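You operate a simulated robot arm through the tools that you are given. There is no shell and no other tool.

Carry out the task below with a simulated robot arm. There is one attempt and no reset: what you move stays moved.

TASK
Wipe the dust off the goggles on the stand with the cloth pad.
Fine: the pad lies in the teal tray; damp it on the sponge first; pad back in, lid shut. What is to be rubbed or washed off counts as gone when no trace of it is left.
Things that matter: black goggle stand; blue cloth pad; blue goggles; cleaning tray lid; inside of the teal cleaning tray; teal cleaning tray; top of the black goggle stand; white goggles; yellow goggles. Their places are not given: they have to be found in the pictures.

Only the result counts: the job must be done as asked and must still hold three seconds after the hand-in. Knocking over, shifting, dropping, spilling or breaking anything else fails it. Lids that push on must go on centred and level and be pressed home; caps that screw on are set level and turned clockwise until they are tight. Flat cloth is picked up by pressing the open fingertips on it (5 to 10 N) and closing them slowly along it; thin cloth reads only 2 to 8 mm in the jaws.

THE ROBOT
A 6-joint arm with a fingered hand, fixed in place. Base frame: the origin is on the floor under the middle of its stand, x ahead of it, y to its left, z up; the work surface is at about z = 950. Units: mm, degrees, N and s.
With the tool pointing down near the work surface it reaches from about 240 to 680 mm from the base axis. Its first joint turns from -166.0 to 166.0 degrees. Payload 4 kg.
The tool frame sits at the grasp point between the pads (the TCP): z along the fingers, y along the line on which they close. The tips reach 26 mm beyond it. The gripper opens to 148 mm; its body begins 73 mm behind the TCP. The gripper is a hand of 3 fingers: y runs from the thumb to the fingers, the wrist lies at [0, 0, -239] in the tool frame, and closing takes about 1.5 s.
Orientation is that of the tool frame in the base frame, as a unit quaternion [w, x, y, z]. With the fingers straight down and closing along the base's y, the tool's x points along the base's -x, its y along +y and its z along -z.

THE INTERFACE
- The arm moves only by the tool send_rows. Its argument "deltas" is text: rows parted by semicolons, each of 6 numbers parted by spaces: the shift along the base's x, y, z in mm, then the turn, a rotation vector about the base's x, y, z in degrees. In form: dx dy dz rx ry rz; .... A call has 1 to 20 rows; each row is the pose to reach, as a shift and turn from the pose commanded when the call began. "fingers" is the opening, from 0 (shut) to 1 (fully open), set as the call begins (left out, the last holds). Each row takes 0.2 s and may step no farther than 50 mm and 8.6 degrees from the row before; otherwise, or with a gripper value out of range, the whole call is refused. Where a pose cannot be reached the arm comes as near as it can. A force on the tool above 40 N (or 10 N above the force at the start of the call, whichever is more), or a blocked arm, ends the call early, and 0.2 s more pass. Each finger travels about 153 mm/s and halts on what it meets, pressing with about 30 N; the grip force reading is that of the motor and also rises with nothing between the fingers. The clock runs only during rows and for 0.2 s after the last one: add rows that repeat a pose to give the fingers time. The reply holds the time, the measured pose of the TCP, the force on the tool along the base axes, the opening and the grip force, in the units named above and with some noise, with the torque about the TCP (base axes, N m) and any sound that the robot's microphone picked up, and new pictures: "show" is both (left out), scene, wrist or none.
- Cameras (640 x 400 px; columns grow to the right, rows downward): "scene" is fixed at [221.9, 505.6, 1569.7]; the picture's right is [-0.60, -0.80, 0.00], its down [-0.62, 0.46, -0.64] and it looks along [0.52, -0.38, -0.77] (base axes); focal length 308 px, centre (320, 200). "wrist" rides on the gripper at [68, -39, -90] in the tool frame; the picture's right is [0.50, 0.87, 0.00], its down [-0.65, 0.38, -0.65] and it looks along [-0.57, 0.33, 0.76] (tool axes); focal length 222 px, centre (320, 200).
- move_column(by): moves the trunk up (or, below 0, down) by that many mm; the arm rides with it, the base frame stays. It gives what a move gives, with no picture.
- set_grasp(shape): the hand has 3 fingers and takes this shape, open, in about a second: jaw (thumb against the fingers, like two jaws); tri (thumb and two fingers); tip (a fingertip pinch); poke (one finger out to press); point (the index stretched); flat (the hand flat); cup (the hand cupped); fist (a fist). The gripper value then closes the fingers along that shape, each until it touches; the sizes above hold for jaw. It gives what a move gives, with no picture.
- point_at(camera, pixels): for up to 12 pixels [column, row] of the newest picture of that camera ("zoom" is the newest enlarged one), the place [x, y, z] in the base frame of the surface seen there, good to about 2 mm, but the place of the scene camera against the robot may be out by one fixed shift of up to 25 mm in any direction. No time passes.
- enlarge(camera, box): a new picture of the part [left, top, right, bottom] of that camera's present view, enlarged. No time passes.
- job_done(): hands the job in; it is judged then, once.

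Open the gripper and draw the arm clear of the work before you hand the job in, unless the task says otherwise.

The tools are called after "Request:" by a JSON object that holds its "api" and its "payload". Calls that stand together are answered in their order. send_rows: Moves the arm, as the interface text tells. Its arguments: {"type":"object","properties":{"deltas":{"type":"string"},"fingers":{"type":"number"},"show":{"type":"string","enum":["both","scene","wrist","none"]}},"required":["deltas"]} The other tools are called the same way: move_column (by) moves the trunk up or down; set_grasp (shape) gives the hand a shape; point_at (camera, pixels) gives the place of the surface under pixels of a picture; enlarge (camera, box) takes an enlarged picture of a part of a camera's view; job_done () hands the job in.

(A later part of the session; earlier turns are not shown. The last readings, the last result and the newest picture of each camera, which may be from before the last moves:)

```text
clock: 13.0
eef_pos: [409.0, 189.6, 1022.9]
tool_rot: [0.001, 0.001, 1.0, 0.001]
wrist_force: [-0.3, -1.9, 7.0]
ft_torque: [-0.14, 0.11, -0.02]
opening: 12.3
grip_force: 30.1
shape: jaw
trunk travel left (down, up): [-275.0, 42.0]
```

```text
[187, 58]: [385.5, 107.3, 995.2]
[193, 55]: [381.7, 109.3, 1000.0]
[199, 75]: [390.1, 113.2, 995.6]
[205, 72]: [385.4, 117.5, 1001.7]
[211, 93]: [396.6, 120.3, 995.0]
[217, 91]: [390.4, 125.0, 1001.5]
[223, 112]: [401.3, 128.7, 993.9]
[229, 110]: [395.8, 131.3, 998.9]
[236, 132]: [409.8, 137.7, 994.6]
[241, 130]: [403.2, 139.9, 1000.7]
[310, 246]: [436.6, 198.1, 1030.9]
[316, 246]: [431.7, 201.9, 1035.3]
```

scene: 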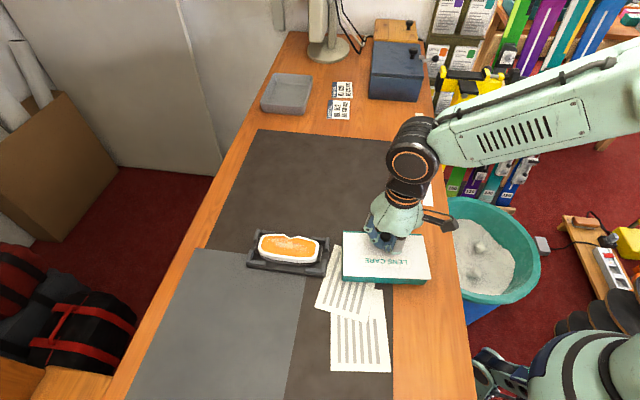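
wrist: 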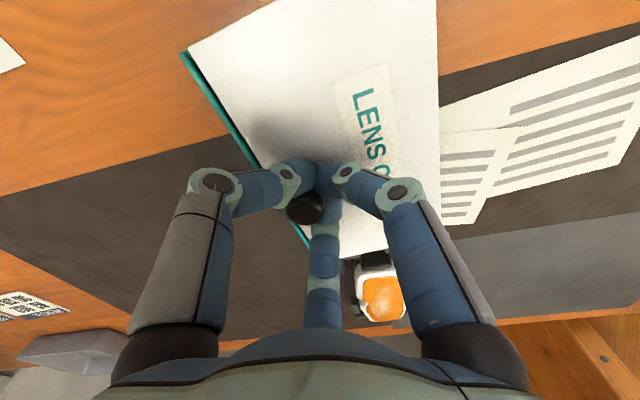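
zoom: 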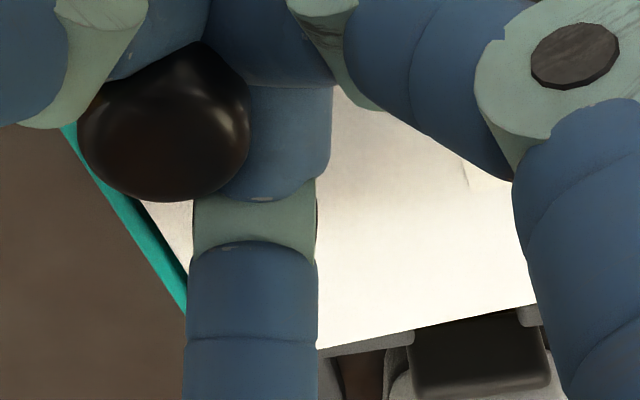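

The gap shows the tray's thin rim, a dark interior slot and then the lid's edge, so the lid really has slid about 8 mm back. I ease the pressure by 1 mm and push the lid another 8 mm backwards as a test.

Request:
{"api": "send_rows", "payload": {"deltas": "0 0 1.2 0 0 0; -1.5 1.3 1.2 0 0 0; -3 2.6 1.2 0 0 0; -4.5 3.9 1.2 0 0 0; -6.1 5.2 1.2 0 0 0; -6.1 5.2 1.2 0 0 0"}}

Request:
{"api": "enlarge", "payload": {"camera": "wrist", "box": [170, 0, 440, 260]}}

Request:
{"api": "enlarge", "payload": {"camera": "scene", "box": [335, 228, 435, 298]}}

```text
clock: 14.4
eef_pos: [402.8, 195.1, 1022.5]
tool_rot: [0.001, 0.0, 1.0, -0.001]
wrist_force: [-1.6, -3.8, -2.3]
ft_torque: [-0.07, 0.09, -0.1]
opening: 12.4
grip_force: 30.1
shape: jaw
trunk travel left (down, up): [-275.0, 42.0]
```

scene: 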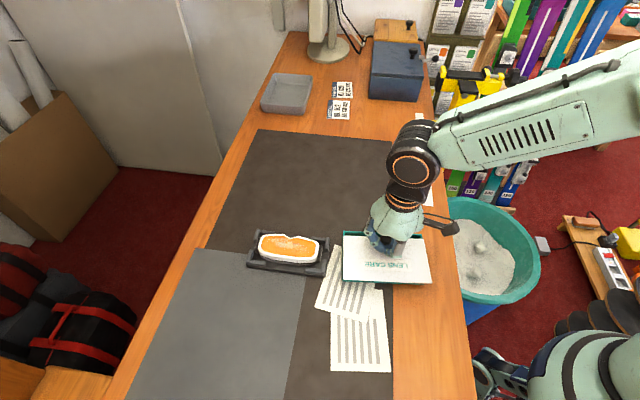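
wrist: 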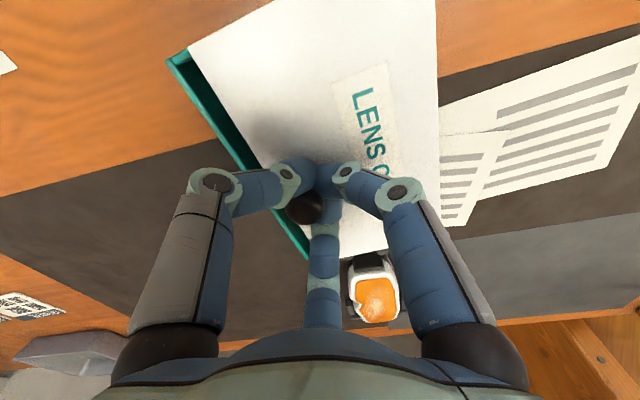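

```text
1.54 times, centred on (305, 130) of wrist
```

zoom: 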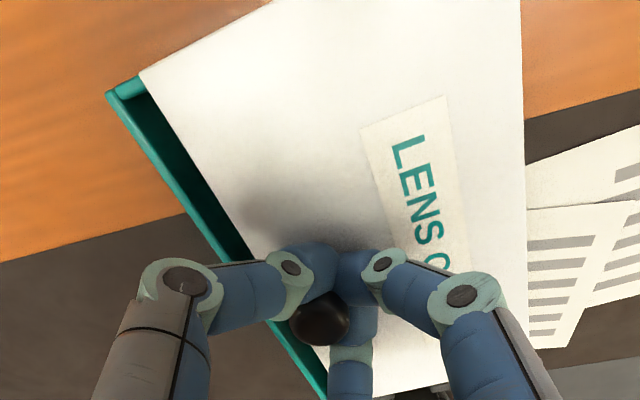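

```text
5.71 times, centred on (385, 263) of scene
```

zoom: 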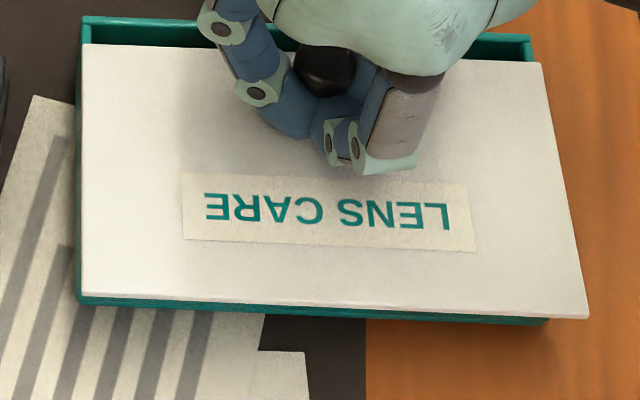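

The lid slid easily (about 4 N) and the tray stayed put, with no rails visible along the ends. I now lift the knob gently by 12 mm to see if the lid tips up free of the tray.

Request:
{"api": "send_rows", "payload": {"deltas": "0 0 2 0 0 0; 0 0 4 0 0 0; 0 0 6 0 0 0; 0 0 8 0 0 0; 0 0 10 0 0 0; 0 0 12 0 0 0; 0 0 12 0 0 0"}}

Request:
{"api": "enlarge", "payload": {"camera": "wrist", "box": [170, 0, 440, 260]}}

Request:
{"api": "enlarge", "payload": {"camera": "scene", "box": [335, 228, 435, 298]}}

Request:
{"api": "point_at", "payload": {"camera": "scene", "pixels": [[345, 234], [420, 240], [428, 280], [345, 276], [345, 279], [420, 283], [385, 282], [370, 250], [385, 275]]}}

```text
clock: 16.0
eef_pos: [403.3, 194.3, 1034.2]
tool_rot: [0.0, 0.0, 1.0, 0.0]
wrist_force: [0.9, -1.5, -13.3]
ft_torque: [-0.08, 0.08, -0.03]
opening: 11.8
grip_force: 30.4
shape: jaw
trunk travel left (down, up): [-275.0, 42.0]
```

scene: 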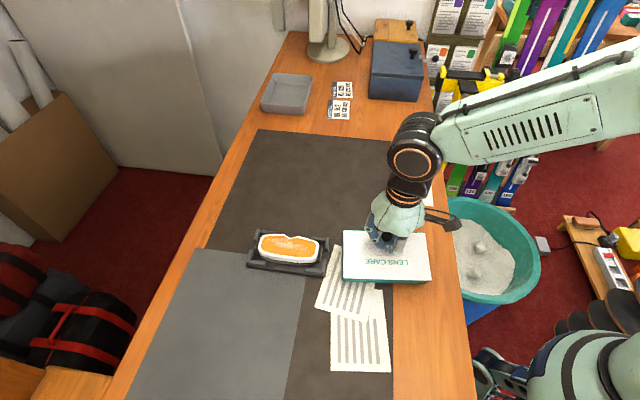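
wrist: 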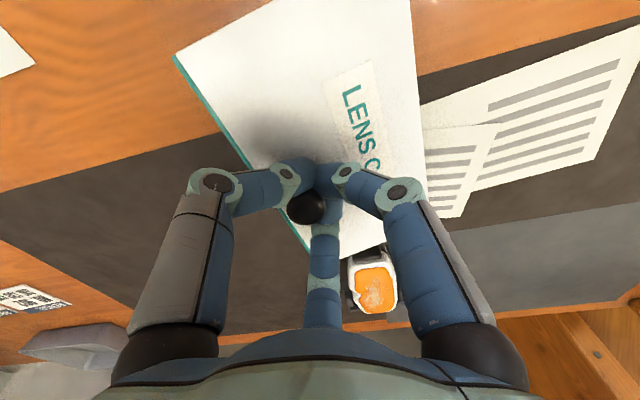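

```text
1.54 times, centred on (305, 130) of wrist
```

zoom: 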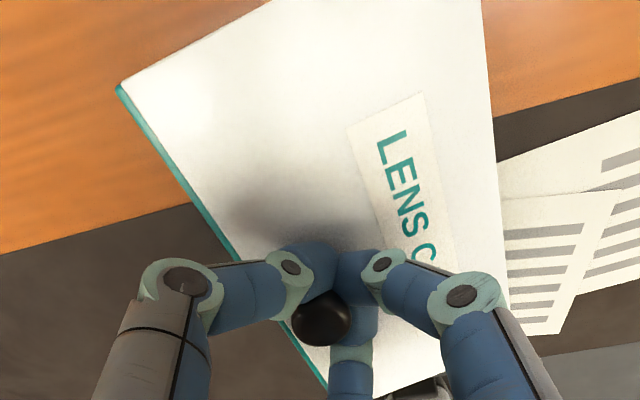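

```text
5.71 times, centred on (385, 263) of scene
```

zoom: 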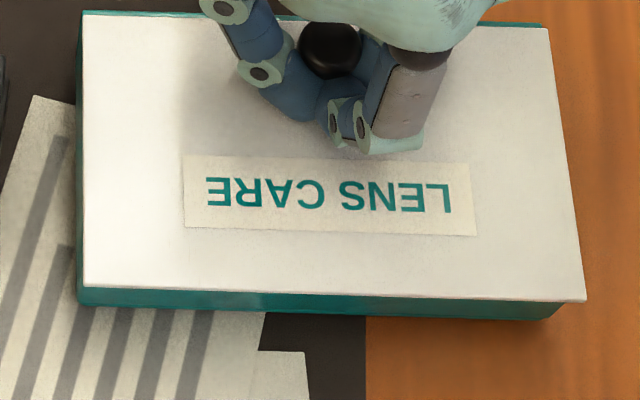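

```text
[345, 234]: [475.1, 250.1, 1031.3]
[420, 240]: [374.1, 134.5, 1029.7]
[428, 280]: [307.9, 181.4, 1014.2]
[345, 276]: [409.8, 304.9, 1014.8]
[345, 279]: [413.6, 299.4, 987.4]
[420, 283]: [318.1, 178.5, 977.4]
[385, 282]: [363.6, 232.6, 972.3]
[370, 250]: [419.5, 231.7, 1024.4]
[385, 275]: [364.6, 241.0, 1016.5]
```

Now only the lid tips up (front z 1031, back 1014 in scene frame) while the tray stays, so the lid is a separate plate. I lift further in small steps to take it clear.

Request:
{"api": "send_rows", "payload": {"deltas": "0 0 3 0 0 0; 0 0 6 0 0 0; 0 0 9 0 0 0; 0 0 12 0 0 0; 0 0 15 0 0 0; 0 0 15 0 0 0"}}

Request:
{"api": "enlarge", "payload": {"camera": "scene", "box": [335, 228, 435, 298]}}

Request:
{"api": "point_at", "payload": {"camera": "scene", "pixels": [[345, 230], [423, 235], [428, 280], [345, 276], [345, 279], [420, 283], [385, 282], [370, 250], [385, 275]]}}

```text
clock: 17.4
eef_pos: [403.4, 194.8, 1048.1]
tool_rot: [0.0, 0.0, 1.0, 0.0]
wrist_force: [-0.2, -0.6, -17.0]
ft_torque: [-0.14, 0.15, 0.04]
opening: 12.0
grip_force: 29.8
shape: jaw
trunk travel left (down, up): [-275.0, 42.0]
```

scene: 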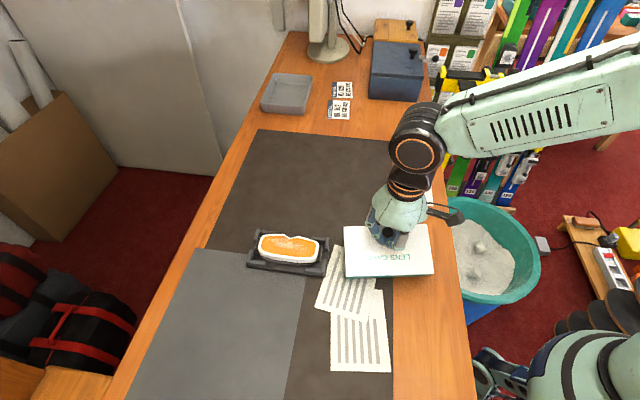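
wrist: 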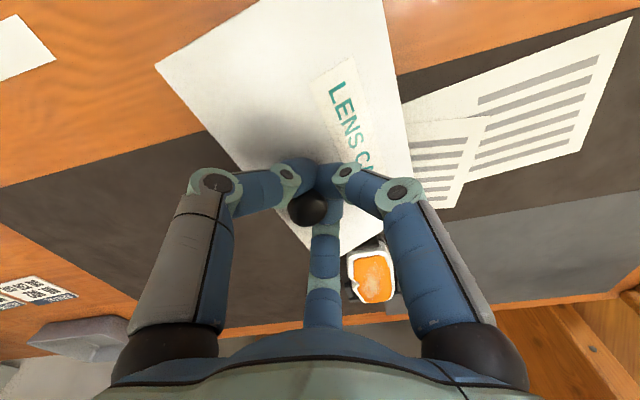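

```text
5.71 times, centred on (385, 263) of scene
```

zoom: 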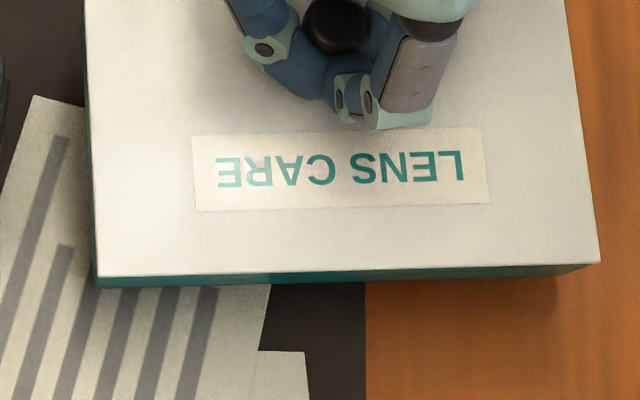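

```text
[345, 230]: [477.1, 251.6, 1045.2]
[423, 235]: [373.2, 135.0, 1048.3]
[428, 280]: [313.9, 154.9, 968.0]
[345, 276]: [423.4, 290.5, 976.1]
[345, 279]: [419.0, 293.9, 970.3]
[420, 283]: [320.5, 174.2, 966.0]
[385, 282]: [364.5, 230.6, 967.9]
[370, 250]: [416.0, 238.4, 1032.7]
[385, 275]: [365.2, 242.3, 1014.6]
```

The load has grown to 17 N and the teal wall's foot seems to have shifted again in the enlarged view. I probe the area under the lid's back edge to see whether the tray hangs on the lid.

Request:
{"api": "enlarge", "payload": {"camera": "scene", "box": [395, 255, 445, 290]}}

Request:
{"api": "point_at", "payload": {"camera": "scene", "pixels": [[385, 274], [385, 275.5], [385, 276.5], [385, 277.5], [385, 278.5], [385, 279.5], [422, 273], [422, 274.5], [422, 275.5], [422, 276.5], [422, 278], [422, 280]]}}

Request:
{"api": "enlarge", "payload": {"camera": "wrist", "box": [140, 0, 440, 270]}}

```text
11.43 times, centred on (420, 272) of scene
```

zoom: 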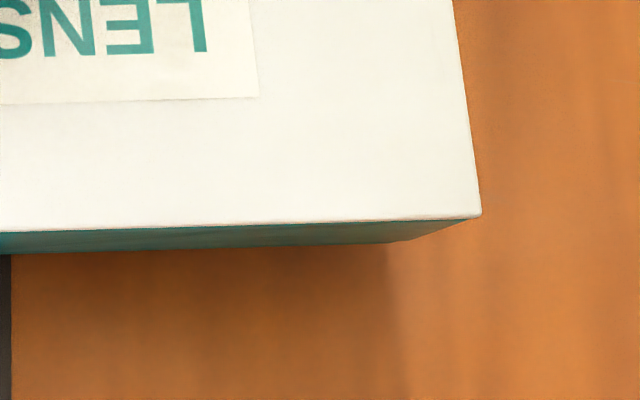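

```text
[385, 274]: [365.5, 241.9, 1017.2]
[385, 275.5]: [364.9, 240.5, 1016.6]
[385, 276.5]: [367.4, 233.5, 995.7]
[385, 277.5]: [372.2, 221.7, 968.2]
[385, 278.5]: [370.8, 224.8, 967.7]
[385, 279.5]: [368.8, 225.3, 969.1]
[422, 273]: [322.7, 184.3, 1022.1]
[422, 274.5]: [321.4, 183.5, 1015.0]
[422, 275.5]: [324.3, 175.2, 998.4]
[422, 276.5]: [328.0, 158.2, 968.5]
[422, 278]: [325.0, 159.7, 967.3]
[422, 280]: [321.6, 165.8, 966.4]
```

```text
1.48 times, centred on (290, 135) of wrist
```

zoom: 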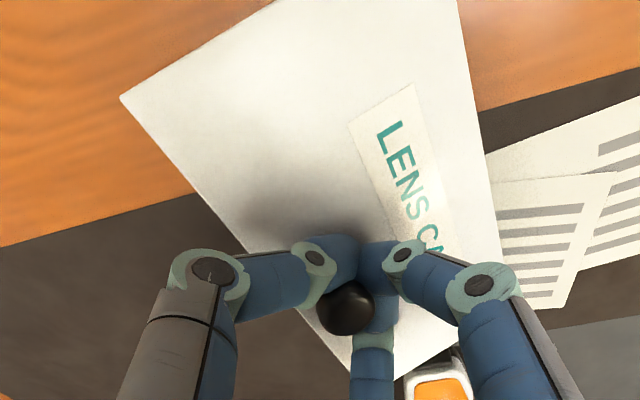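

The wall leans about 20° along with the lid and sits flush under it, so the tray is lifted with the lid. The lid must run in a slide: it opens by sliding backwards and slips shut when tilted. I lower the tray flat again slowly.

Request:
{"api": "send_rows", "payload": {"deltas": "0 0 -3 0 0 0; 0 0 -6 0 0 0; 0 0 -9 0 0 0; 0 0 -12 0 0 0; 0 0 -15 0 0 0; 0 0 -18 0 0 0; 0 0 -21 0 0 0; 0 0 -23.5 0 0 0; 0 0 -25.5 0 0 0; 0 0 -26.5 0 0 0; 0 0 -26.5 0 0 0"}}

Request:
{"api": "enlarge", "payload": {"camera": "wrist", "box": [140, 0, 440, 270]}}

Request:
{"api": "enlarge", "payload": {"camera": "scene", "box": [335, 228, 435, 298]}}

```text
clock: 19.8
eef_pos: [401.9, 193.3, 1023.3]
tool_rot: [0.001, 0.0, 1.0, 0.0]
wrist_force: [0.9, -0.4, 5.3]
ft_torque: [-0.07, -0.06, 0.02]
opening: 11.4
grip_force: 29.8
shape: jaw
trunk travel left (down, up): [-275.0, 42.0]
```

scene: 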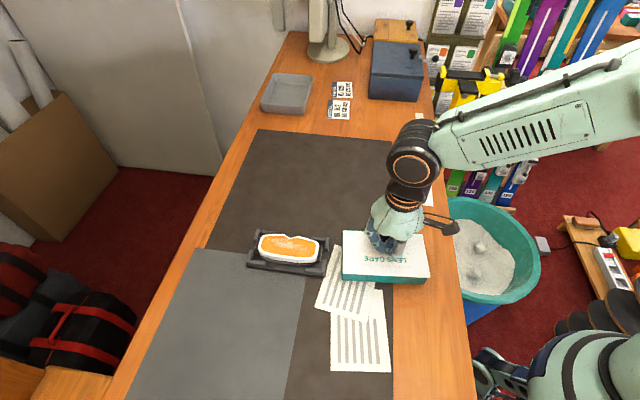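
wrist: 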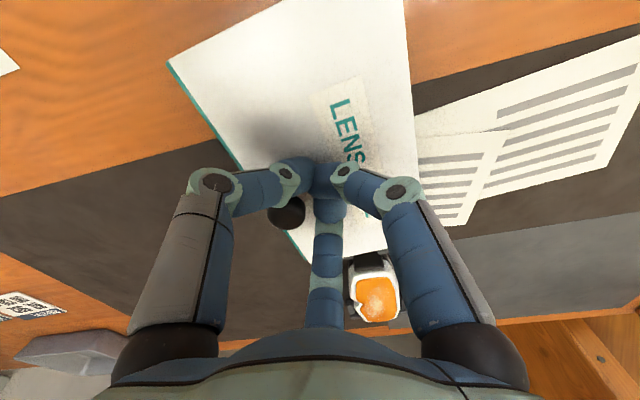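

```text
1.48 times, centred on (290, 135) of wrist
```

zoom: 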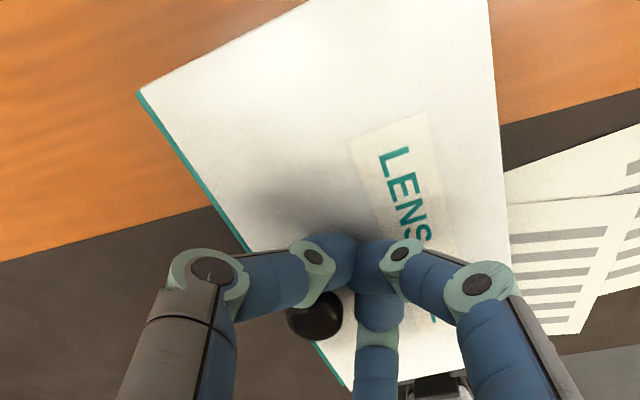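

```text
5.71 times, centred on (385, 263) of scene
```

zoom: 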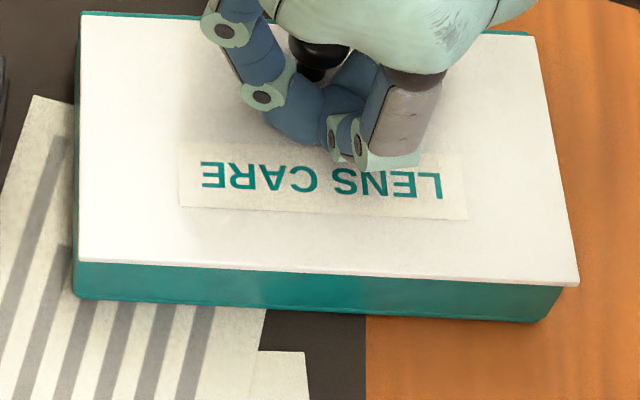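

The knob has slipped out in front of the closed fingers, and the tray is flat again with the lid almost shut. Pushing the knob backwards from its front side will work better than gripping it. I raise the hand and look for the knob's new place.

Request:
{"api": "send_rows", "payload": {"deltas": "0 0 10 0 0 0; 0 0 25 0 0 0; 0 0 50 0 0 0; 0 0 50 0 0 0"}}

Request:
{"api": "enlarge", "payload": {"camera": "wrist", "box": [170, 40, 440, 250]}}

```text
clock: 20.8
eef_pos: [402.6, 196.0, 1072.8]
tool_rot: [0.0, 0.0, 1.0, 0.0]
wrist_force: [-0.3, 0.2, -0.6]
ft_torque: [0.01, 0.01, -0.01]
opening: 11.7
grip_force: 29.7
shape: jaw
trunk travel left (down, up): [-275.0, 42.0]
```

scene: 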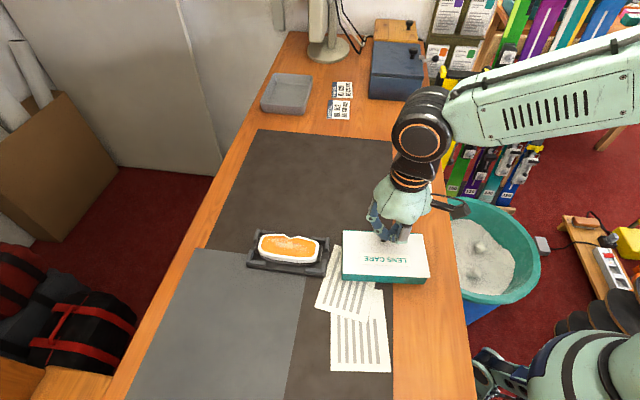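
wrist: 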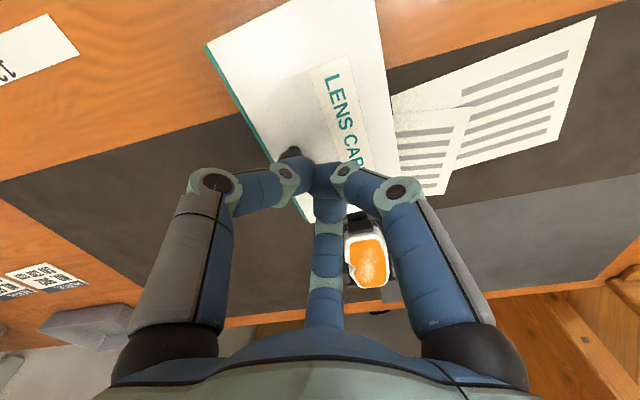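

```text
1.90 times, centred on (305, 145) of wrist
```

zoom: 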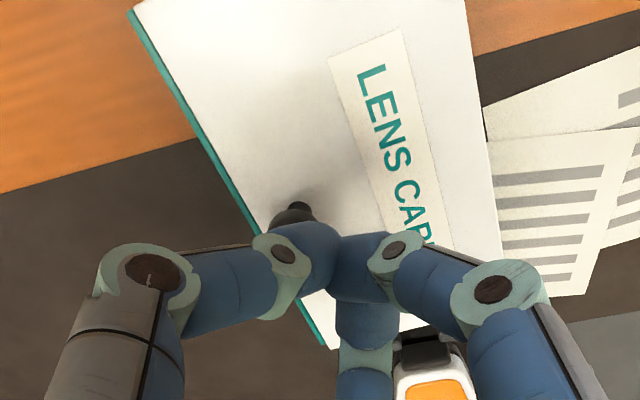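

I read the present corners of lid and tray and the knob from the wrist picture.

Request:
{"api": "point_at", "payload": {"camera": "wrist", "pixels": [[207, 46], [213, 48], [230, 87], [243, 108], [262, 145], [377, 30], [398, 205], [309, 221], [290, 156], [291, 151], [385, 90], [330, 90]]}}

Request:
{"api": "enlarge", "payload": {"camera": "wrist", "box": [260, 130, 340, 190]}}

```text
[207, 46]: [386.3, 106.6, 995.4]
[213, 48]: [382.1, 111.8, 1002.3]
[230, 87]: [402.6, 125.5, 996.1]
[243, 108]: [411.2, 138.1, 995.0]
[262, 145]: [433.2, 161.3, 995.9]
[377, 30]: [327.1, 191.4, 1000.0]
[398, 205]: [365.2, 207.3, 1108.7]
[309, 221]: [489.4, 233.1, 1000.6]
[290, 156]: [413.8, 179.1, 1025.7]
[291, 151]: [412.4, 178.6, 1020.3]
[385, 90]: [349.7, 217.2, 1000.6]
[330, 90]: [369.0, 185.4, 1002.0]
```

```text
6.67 times, centred on (300, 160) of wrist
```

zoom: 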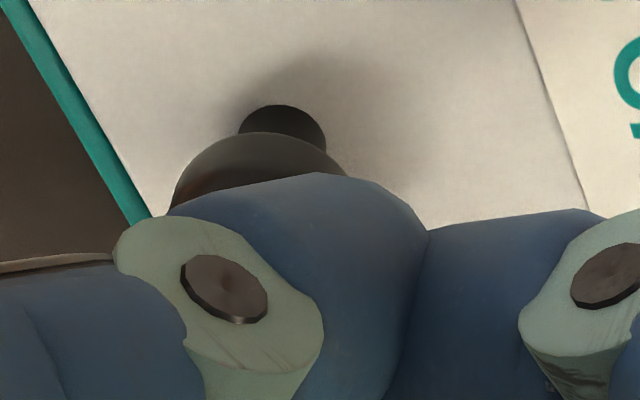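

The tray's front rim now runs from (386,107) towards (489,233). I open the fingers a little and move over the knob, to cage it loosely instead of squeezing it.

Request:
{"api": "send_rows", "payload": {"deltas": "8 -5 0 0 0 0; 15 -10 0 0 0 0; 15 -10 0 0 0 0; 15 -10 0 0 0 0", "fingers": 0.42}}

Request:
{"api": "enlarge", "payload": {"camera": "wrist", "box": [270, 110, 370, 190]}}

Request:
{"api": "point_at", "payload": {"camera": "wrist", "pixels": [[318, 152], [304, 152], [332, 152], [318, 138], [318, 166], [318, 160]]}}

```text
clock: 21.8
eef_pos: [418.2, 185.8, 1073.1]
tool_rot: [0.0, 0.0, 1.0, 0.0]
wrist_force: [0.7, 0.8, 0.5]
ft_torque: [0.02, 0.0, -0.01]
opening: 61.8
grip_force: 0.1
shape: jaw
trunk travel left (down, up): [-275.0, 42.0]
```

scene: 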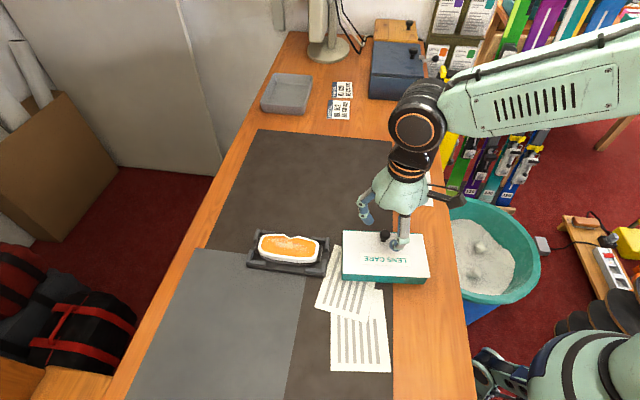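
wrist: 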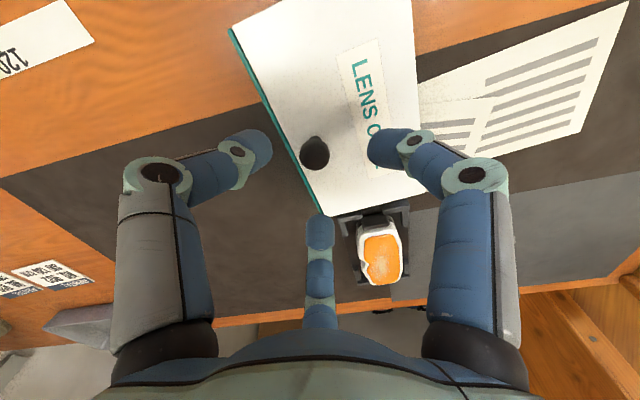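

```text
5.00 times, centred on (320, 150) of wrist
```

zoom: 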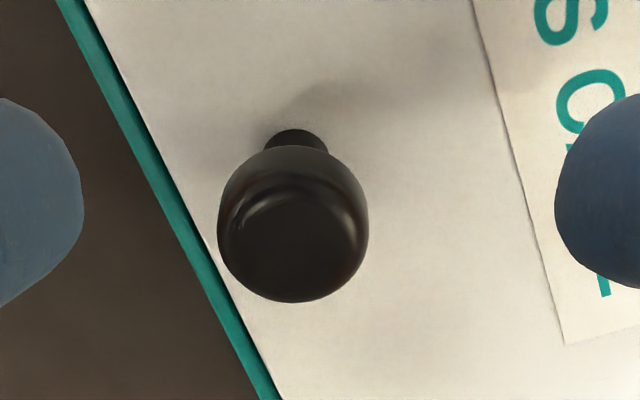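

```text
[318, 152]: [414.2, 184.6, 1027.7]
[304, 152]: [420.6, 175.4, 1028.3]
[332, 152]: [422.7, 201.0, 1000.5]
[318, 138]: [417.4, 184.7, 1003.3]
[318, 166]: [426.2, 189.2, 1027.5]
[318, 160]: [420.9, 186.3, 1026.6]
```

The knob's centre is at about (421,184). I go down around it without squeezing, with the tips just above the lid.

Request:
{"api": "send_rows", "payload": {"deltas": "2.8 -0.9 -15 0 0 0; 2.8 -0.9 -30 0 0 0; 2.8 -0.9 -41 0 0 0; 2.8 -0.9 -41 0 0 0", "show": "none"}}

Request:
{"api": "send_rows", "payload": {"deltas": "0 0 0 0 0 0; 0 0 0 0 0 0; 0 0 0 0 0 0", "fingers": 0.24}}

```text
clock: 22.8
eef_pos: [420.3, 183.7, 1032.3]
tool_rot: [0.001, 0.0, 1.0, 0.0]
wrist_force: [0.9, 0.4, -0.2]
ft_torque: [0.01, -0.02, 0.01]
opening: 61.6
grip_force: 0.1
shape: jaw
trunk travel left (down, up): [-275.0, 42.0]
```

```text
clock: 23.6
eef_pos: [420.0, 183.6, 1031.9]
tool_rot: [0.0, 0.001, 1.0, 0.0]
wrist_force: [-0.9, 0.1, 0.0]
ft_torque: [0.02, 0.02, 0.02]
opening: 35.9
grip_force: 0.1
shape: jaw
trunk travel left (down, up): [-275.0, 42.0]
```

scene: 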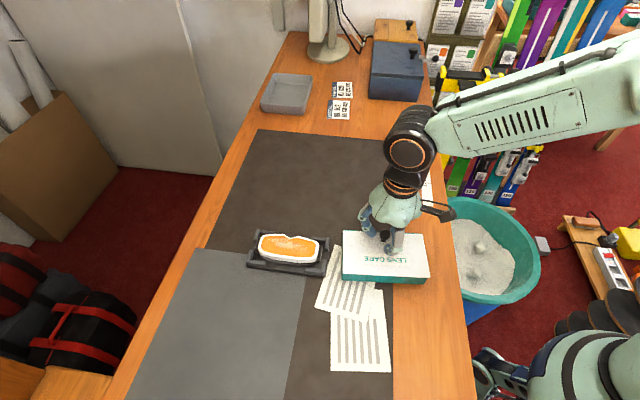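
wrist: 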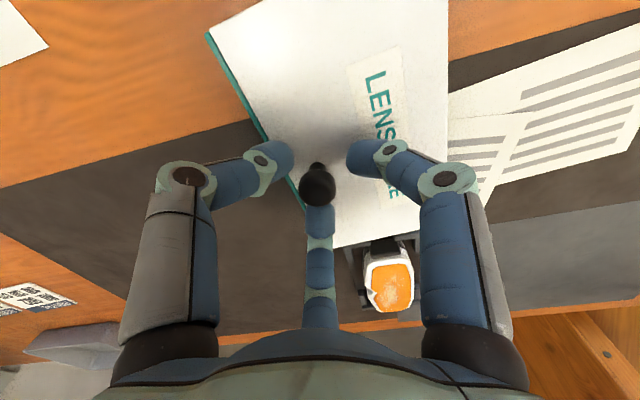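

The knob is caged but the gaps between fingers are wide enough to let it slip through. I close a little more, to about 24 mm, still not squeezing.

Request:
{"api": "send_rows", "payload": {"deltas": "0 0 0 0 0 0; 0 0 0 0 0 0", "fingers": 0.165}}

Request:
{"api": "enlarge", "payload": {"camera": "wrist", "box": [240, 120, 400, 240]}}

```text
clock: 24.2
eef_pos: [420.7, 183.6, 1032.9]
tool_rot: [-0.001, 0.0, 1.0, 0.0]
wrist_force: [-0.1, -0.3, -0.2]
ft_torque: [0.0, 0.01, 0.01]
opening: 24.7
grip_force: 0.1
shape: jaw
trunk travel left (down, up): [-275.0, 42.0]
```

scene: 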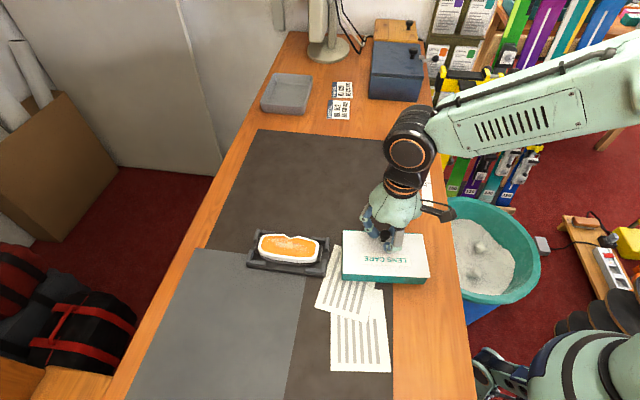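
wrist: 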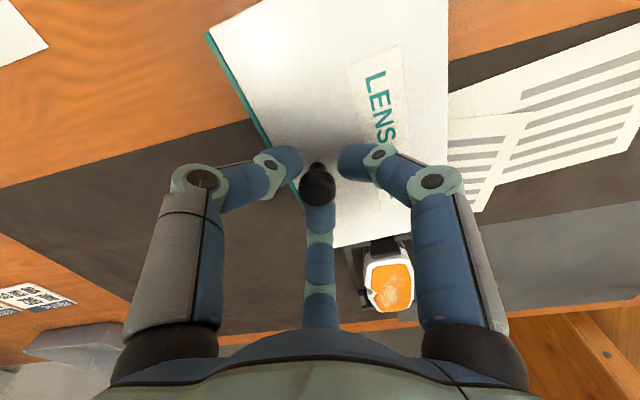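

```text
3.33 times, centred on (320, 180) of wrist
```

zoom: 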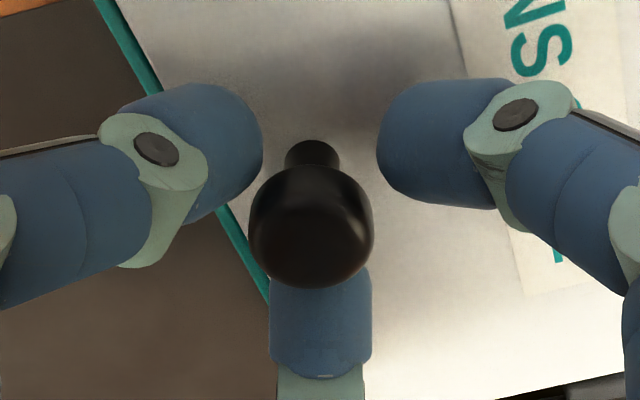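

The three tips now surround the knob with little play. I drag it backwards along the tray's short axis by 30 mm and watch the forces.

Request:
{"api": "send_rows", "payload": {"deltas": "-3 2.6 0 0 0 0; -6.1 5.2 0 0 0 0; -9.1 7.8 0 0 0 0; -12.1 10.4 0 0 0 0; -15.2 13 0 0 0 0; -18.2 15.6 0 0 0 0; -20.5 17.6 0 0 0 0; -22.8 19.5 0 0 0 0; -22.8 19.5 0 0 0 0"}}

Request:
{"api": "enlarge", "payload": {"camera": "scene", "box": [335, 228, 435, 298]}}

Request:
{"api": "enlarge", "payload": {"camera": "wrist", "box": [140, 0, 440, 270]}}

```text
clock: 26.2
eef_pos: [397.8, 202.7, 1032.5]
tool_rot: [0.0, 0.0, 1.0, 0.0]
wrist_force: [-0.4, 0.4, 0.0]
ft_torque: [-0.02, 0.0, 0.0]
opening: 24.5
grip_force: 0.0
shape: jaw
trunk travel left (down, up): [-275.0, 42.0]
```

scene: 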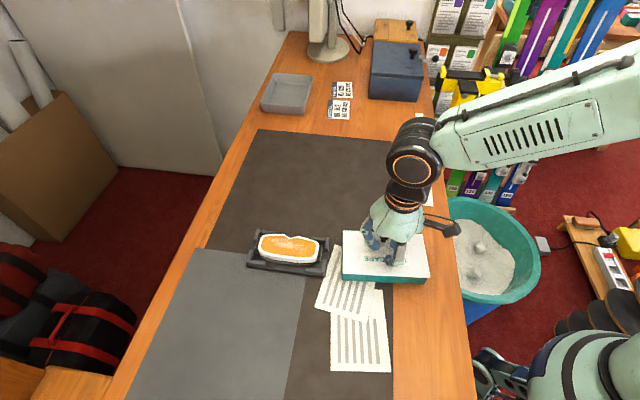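
wrist: 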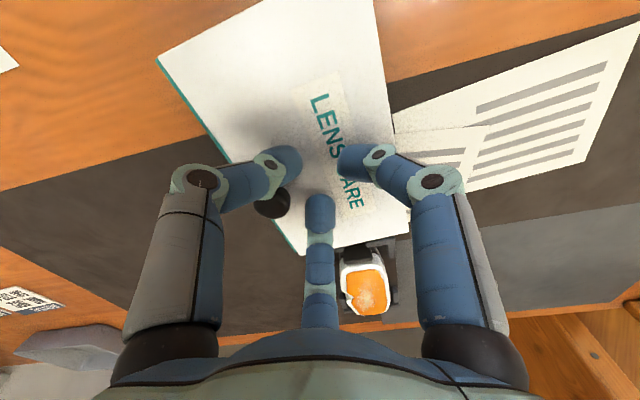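

```text
5.71 times, centred on (385, 263) of scene
```

zoom: 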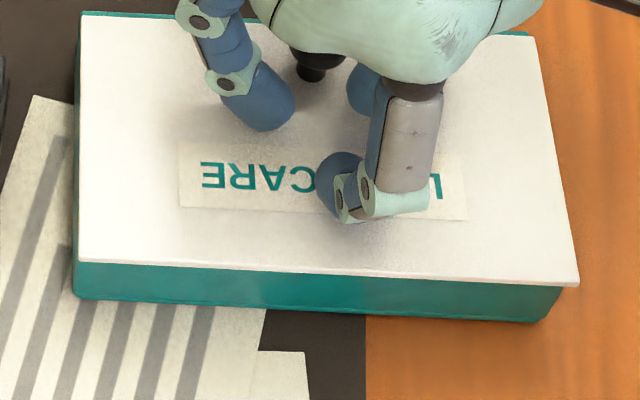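

```text
1.48 times, centred on (290, 135) of wrist
```

zoom: 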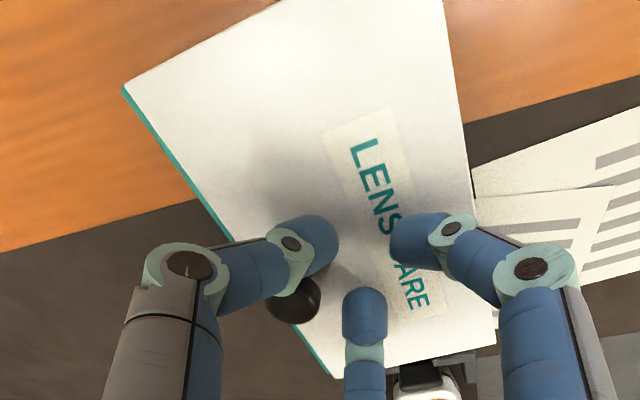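

The knob slipped out between two fingers and the lid did not move. I'll push it instead with the closed fingertips, turned so the knob nests in the notch between two fingers. I raise the hand, close it and turn it by 49°.

Request:
{"api": "send_rows", "payload": {"deltas": "0 0 20 0 0 0; 0 0 40 0 0 0; 8 -7 45 0 0 8.2; 16 -14 45 0 0 16.4; 24 -20 45 0 0 24.6; 32 -27 45 0 0 32.8; 40 -34 45 0 0 41; 49 -41.5 45 0 0 49; 49 -41.5 45 0 0 49", "fingers": 0.0}}

Request:
{"api": "enlarge", "payload": {"camera": "wrist", "box": [200, 100, 440, 270]}}

```text
clock: 28.2
eef_pos: [447.2, 161.4, 1075.4]
tool_rot: [0.0, -0.415, 0.91, 0.0]
wrist_force: [-0.5, -0.2, 0.4]
ft_torque: [-0.03, -0.03, 0.0]
opening: 0.0
grip_force: 30.1
shape: jaw
trunk travel left (down, up): [-275.0, 42.0]
```

scene: 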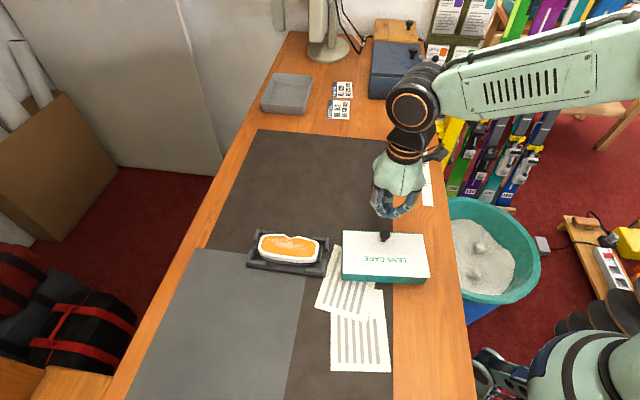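
wrist: 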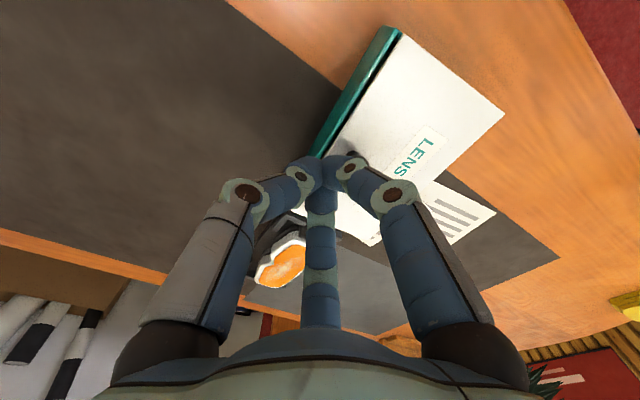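

```text
2.35 times, centred on (320, 185) of wrist
```

zoom: 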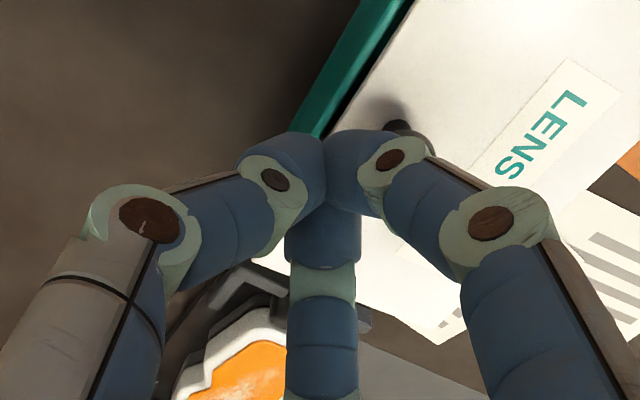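

The hand is turned and shut, standing in front of the knob with the notch facing it. I descend to the knob's height beside the tray's front rim.

Request:
{"api": "send_rows", "payload": {"deltas": "0 0 -15 0 0 0; 0 0 -30 0 0 0; 0 0 -42 0 0 0; 0 0 -46 0 0 0; 0 0 -46 0 0 0"}}

Request:
{"api": "enlarge", "payload": {"camera": "wrist", "box": [200, 100, 440, 270]}}

Request:
{"api": "enlarge", "payload": {"camera": "scene", "box": [335, 210, 455, 290]}}

```text
clock: 29.4
eef_pos: [445.3, 161.5, 1029.1]
tool_rot: [0.001, -0.415, 0.91, 0.0]
wrist_force: [-0.5, -1.3, -0.4]
ft_torque: [-0.04, -0.01, 0.0]
opening: 0.1
grip_force: 29.9
shape: jaw
trunk travel left (down, up): [-275.0, 42.0]
```

scene: 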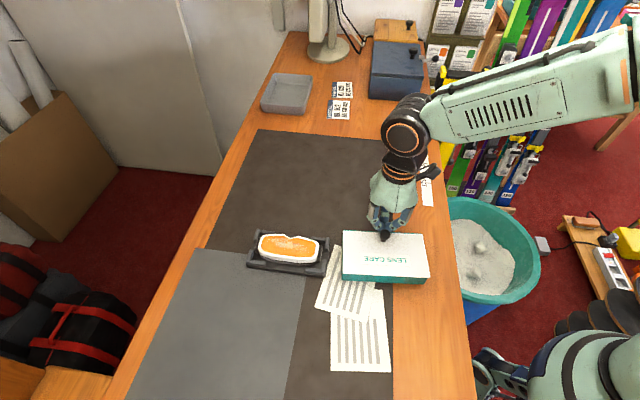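
wrist: 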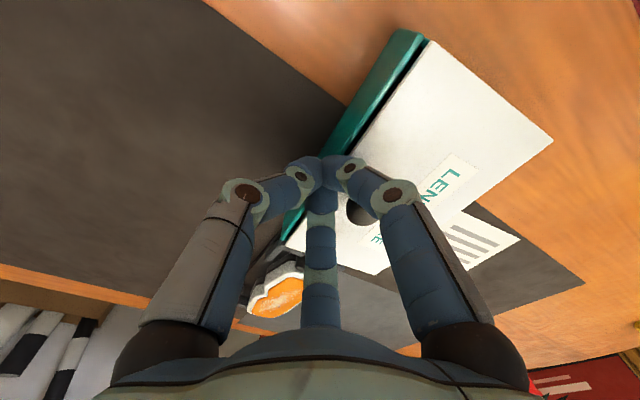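

```text
2.35 times, centred on (320, 185) of wrist
```

zoom: 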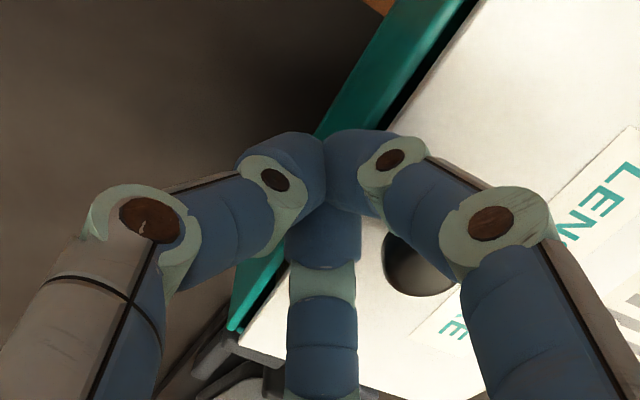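

```text
5.00 times, centred on (395, 250) of scene
```

zoom: 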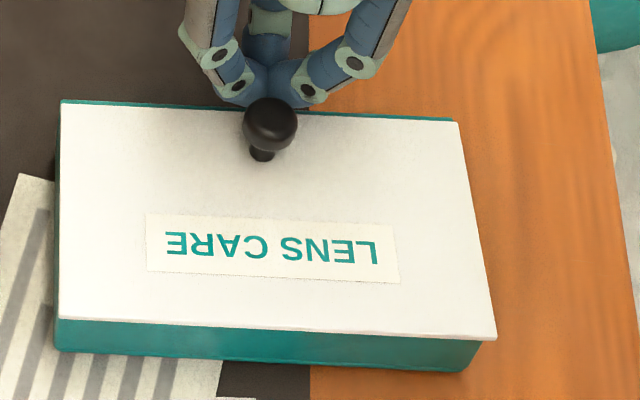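

The scene enlargement shows the knob right in front of the notch. I push backwards by 40 mm in small steps.

Request:
{"api": "send_rows", "payload": {"deltas": "-3.8 3.3 0 0 0 0; -7.6 6.5 0 0 0 0; -10.6 9.1 0 0 0 0; -13.7 11.7 0 0 0 0; -16.7 14.3 0 0 0 0; -19.7 16.9 0 0 0 0; -22.8 19.5 0 0 0 0; -25.8 22.1 0 0 0 0; -28.1 24.1 0 0 0 0; -30.4 26 0 0 0 0; -30.4 26 0 0 0 0"}}

Request:
{"api": "enlarge", "payload": {"camera": "scene", "box": [335, 210, 455, 310]}}

```text
clock: 31.8
eef_pos: [417.4, 186.8, 1031.1]
tool_rot: [0.0, -0.414, 0.91, 0.0]
wrist_force: [0.5, -1.1, -0.6]
ft_torque: [0.01, -0.03, -0.01]
opening: 0.0
grip_force: 30.1
shape: jaw
trunk travel left (down, up): [-275.0, 42.0]
```

scene: 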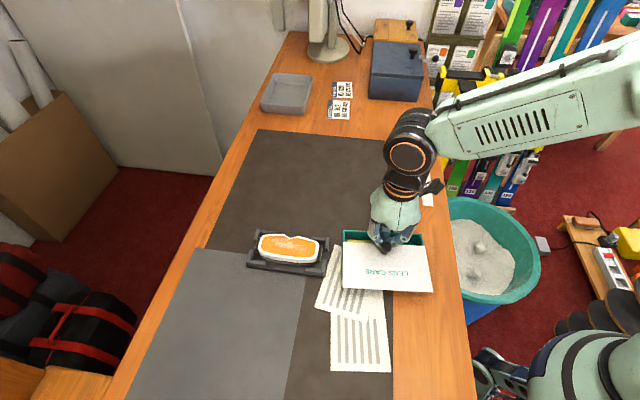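
wrist: 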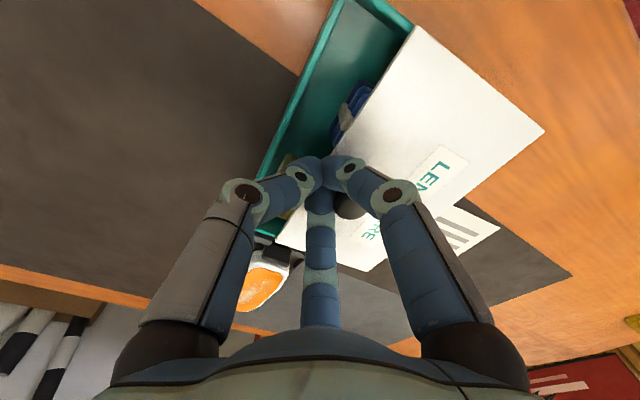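

```text
4.00 times, centred on (395, 260) of scene
```

zoom: 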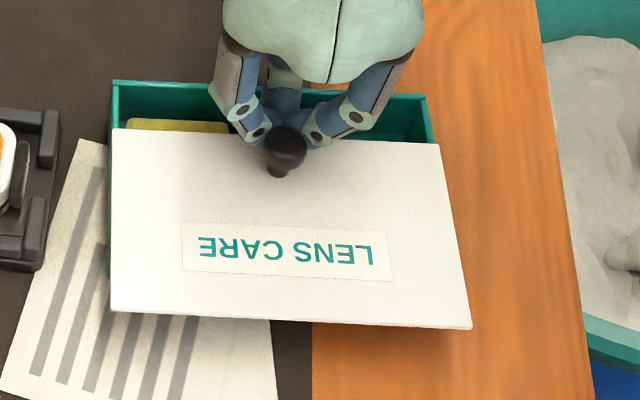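

The lid slides smoothly; the yellow sponge shows at the left end and the blue pad at the right end of the tray. I keep pushing another 30 mm.

Request:
{"api": "send_rows", "payload": {"deltas": "-3 2.6 0 0 0 0; -6.1 5.2 0 0 0 0; -9.1 7.8 0 0 0 0; -12.1 10.4 0 0 0 0; -15.2 13 0 0 0 0; -18.2 15.6 0 0 0 0; -20.5 17.6 0 0 0 0; -22.8 19.5 0 0 0 0; -22.8 19.5 0 0 0 0"}}

Request:
{"api": "enlarge", "payload": {"camera": "scene", "box": [335, 210, 455, 310]}}

Request:
{"api": "enlarge", "payload": {"camera": "wrist", "box": [220, 0, 460, 270]}}

```text
clock: 33.8
eef_pos: [394.0, 207.6, 1030.9]
tool_rot: [0.0, -0.415, 0.91, 0.0]
wrist_force: [0.8, -0.4, -0.6]
ft_torque: [-0.01, 0.02, 0.03]
opening: 0.0
grip_force: 29.5
shape: jaw
trunk travel left (down, up): [-275.0, 42.0]
```

scene: 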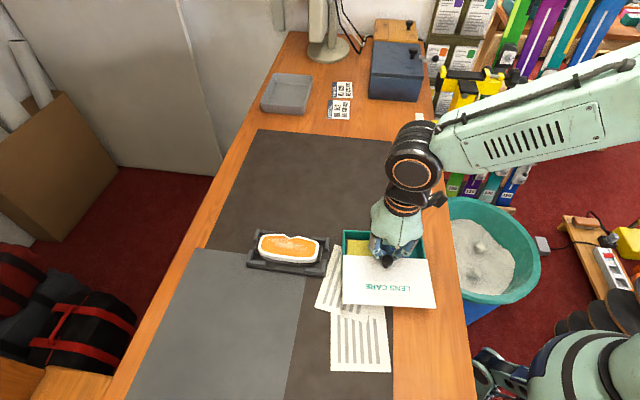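
wrist: 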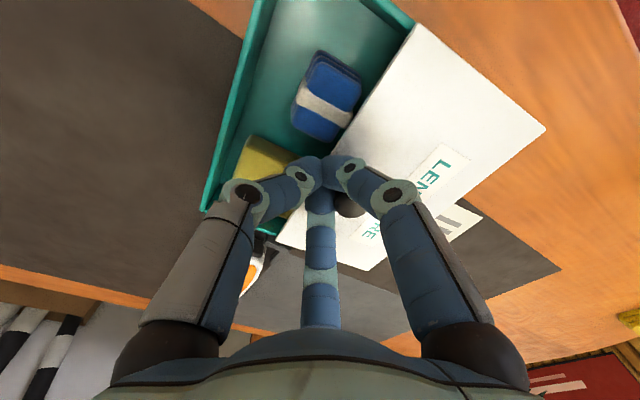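

```text
4.00 times, centred on (395, 260) of scene
```

zoom: 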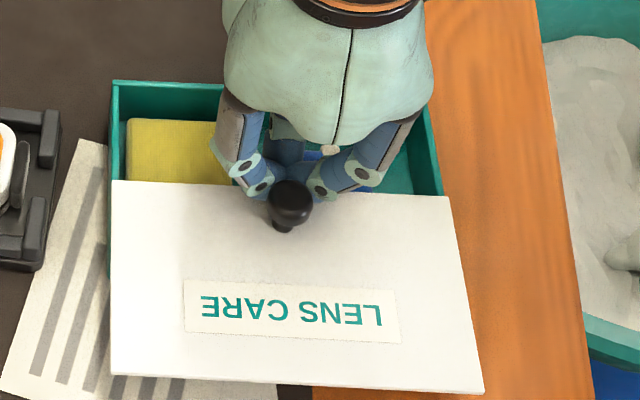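

```text
1.48 times, centred on (340, 135) of wrist
```

zoom: 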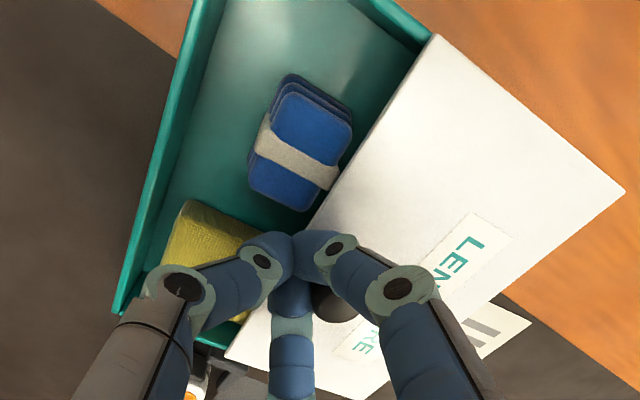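

The pad with its grey band is now visible in the tray, and the sponge beside it. I push another 18 mm for more room, watching for an end stop.

Request:
{"api": "send_rows", "payload": {"deltas": "-3 2.6 0 0 0 0; -6.1 5.2 0 0 0 0; -9.1 7.8 0 0 0 0; -11.4 9.8 0 0 0 0; -13.7 11.7 0 0 0 0; -13.7 11.7 0 0 0 0"}}

Request:
{"api": "enlarge", "payload": {"camera": "scene", "box": [335, 210, 455, 310]}}

```text
clock: 35.2
eef_pos: [380.9, 219.4, 1031.2]
tool_rot: [0.0, -0.415, 0.91, 0.0]
wrist_force: [0.5, -0.6, -0.1]
ft_torque: [-0.01, 0.01, -0.02]
opening: 0.0
grip_force: 30.2
shape: jaw
trunk travel left (down, up): [-275.0, 42.0]
```

scene: 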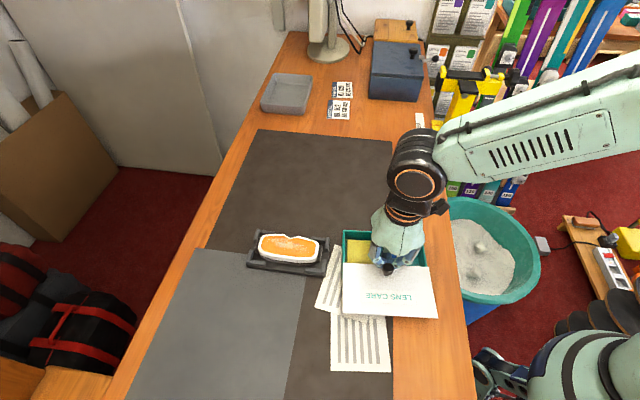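
wrist: 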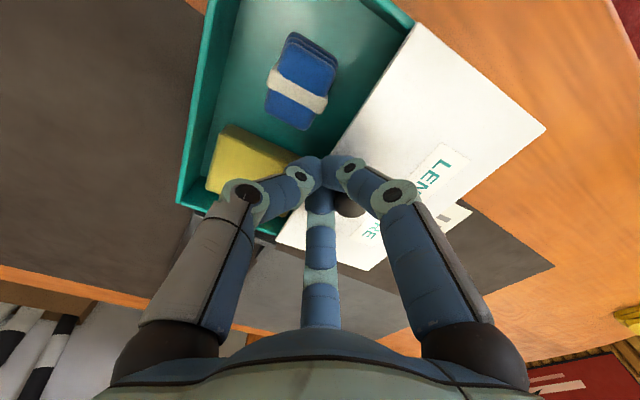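

```text
4.00 times, centred on (395, 260) of scene
```

zoom: 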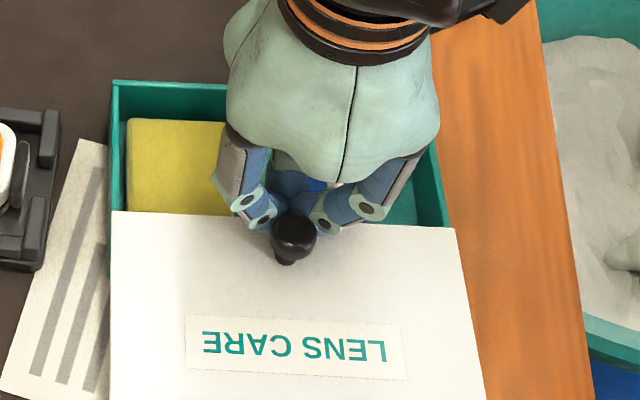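

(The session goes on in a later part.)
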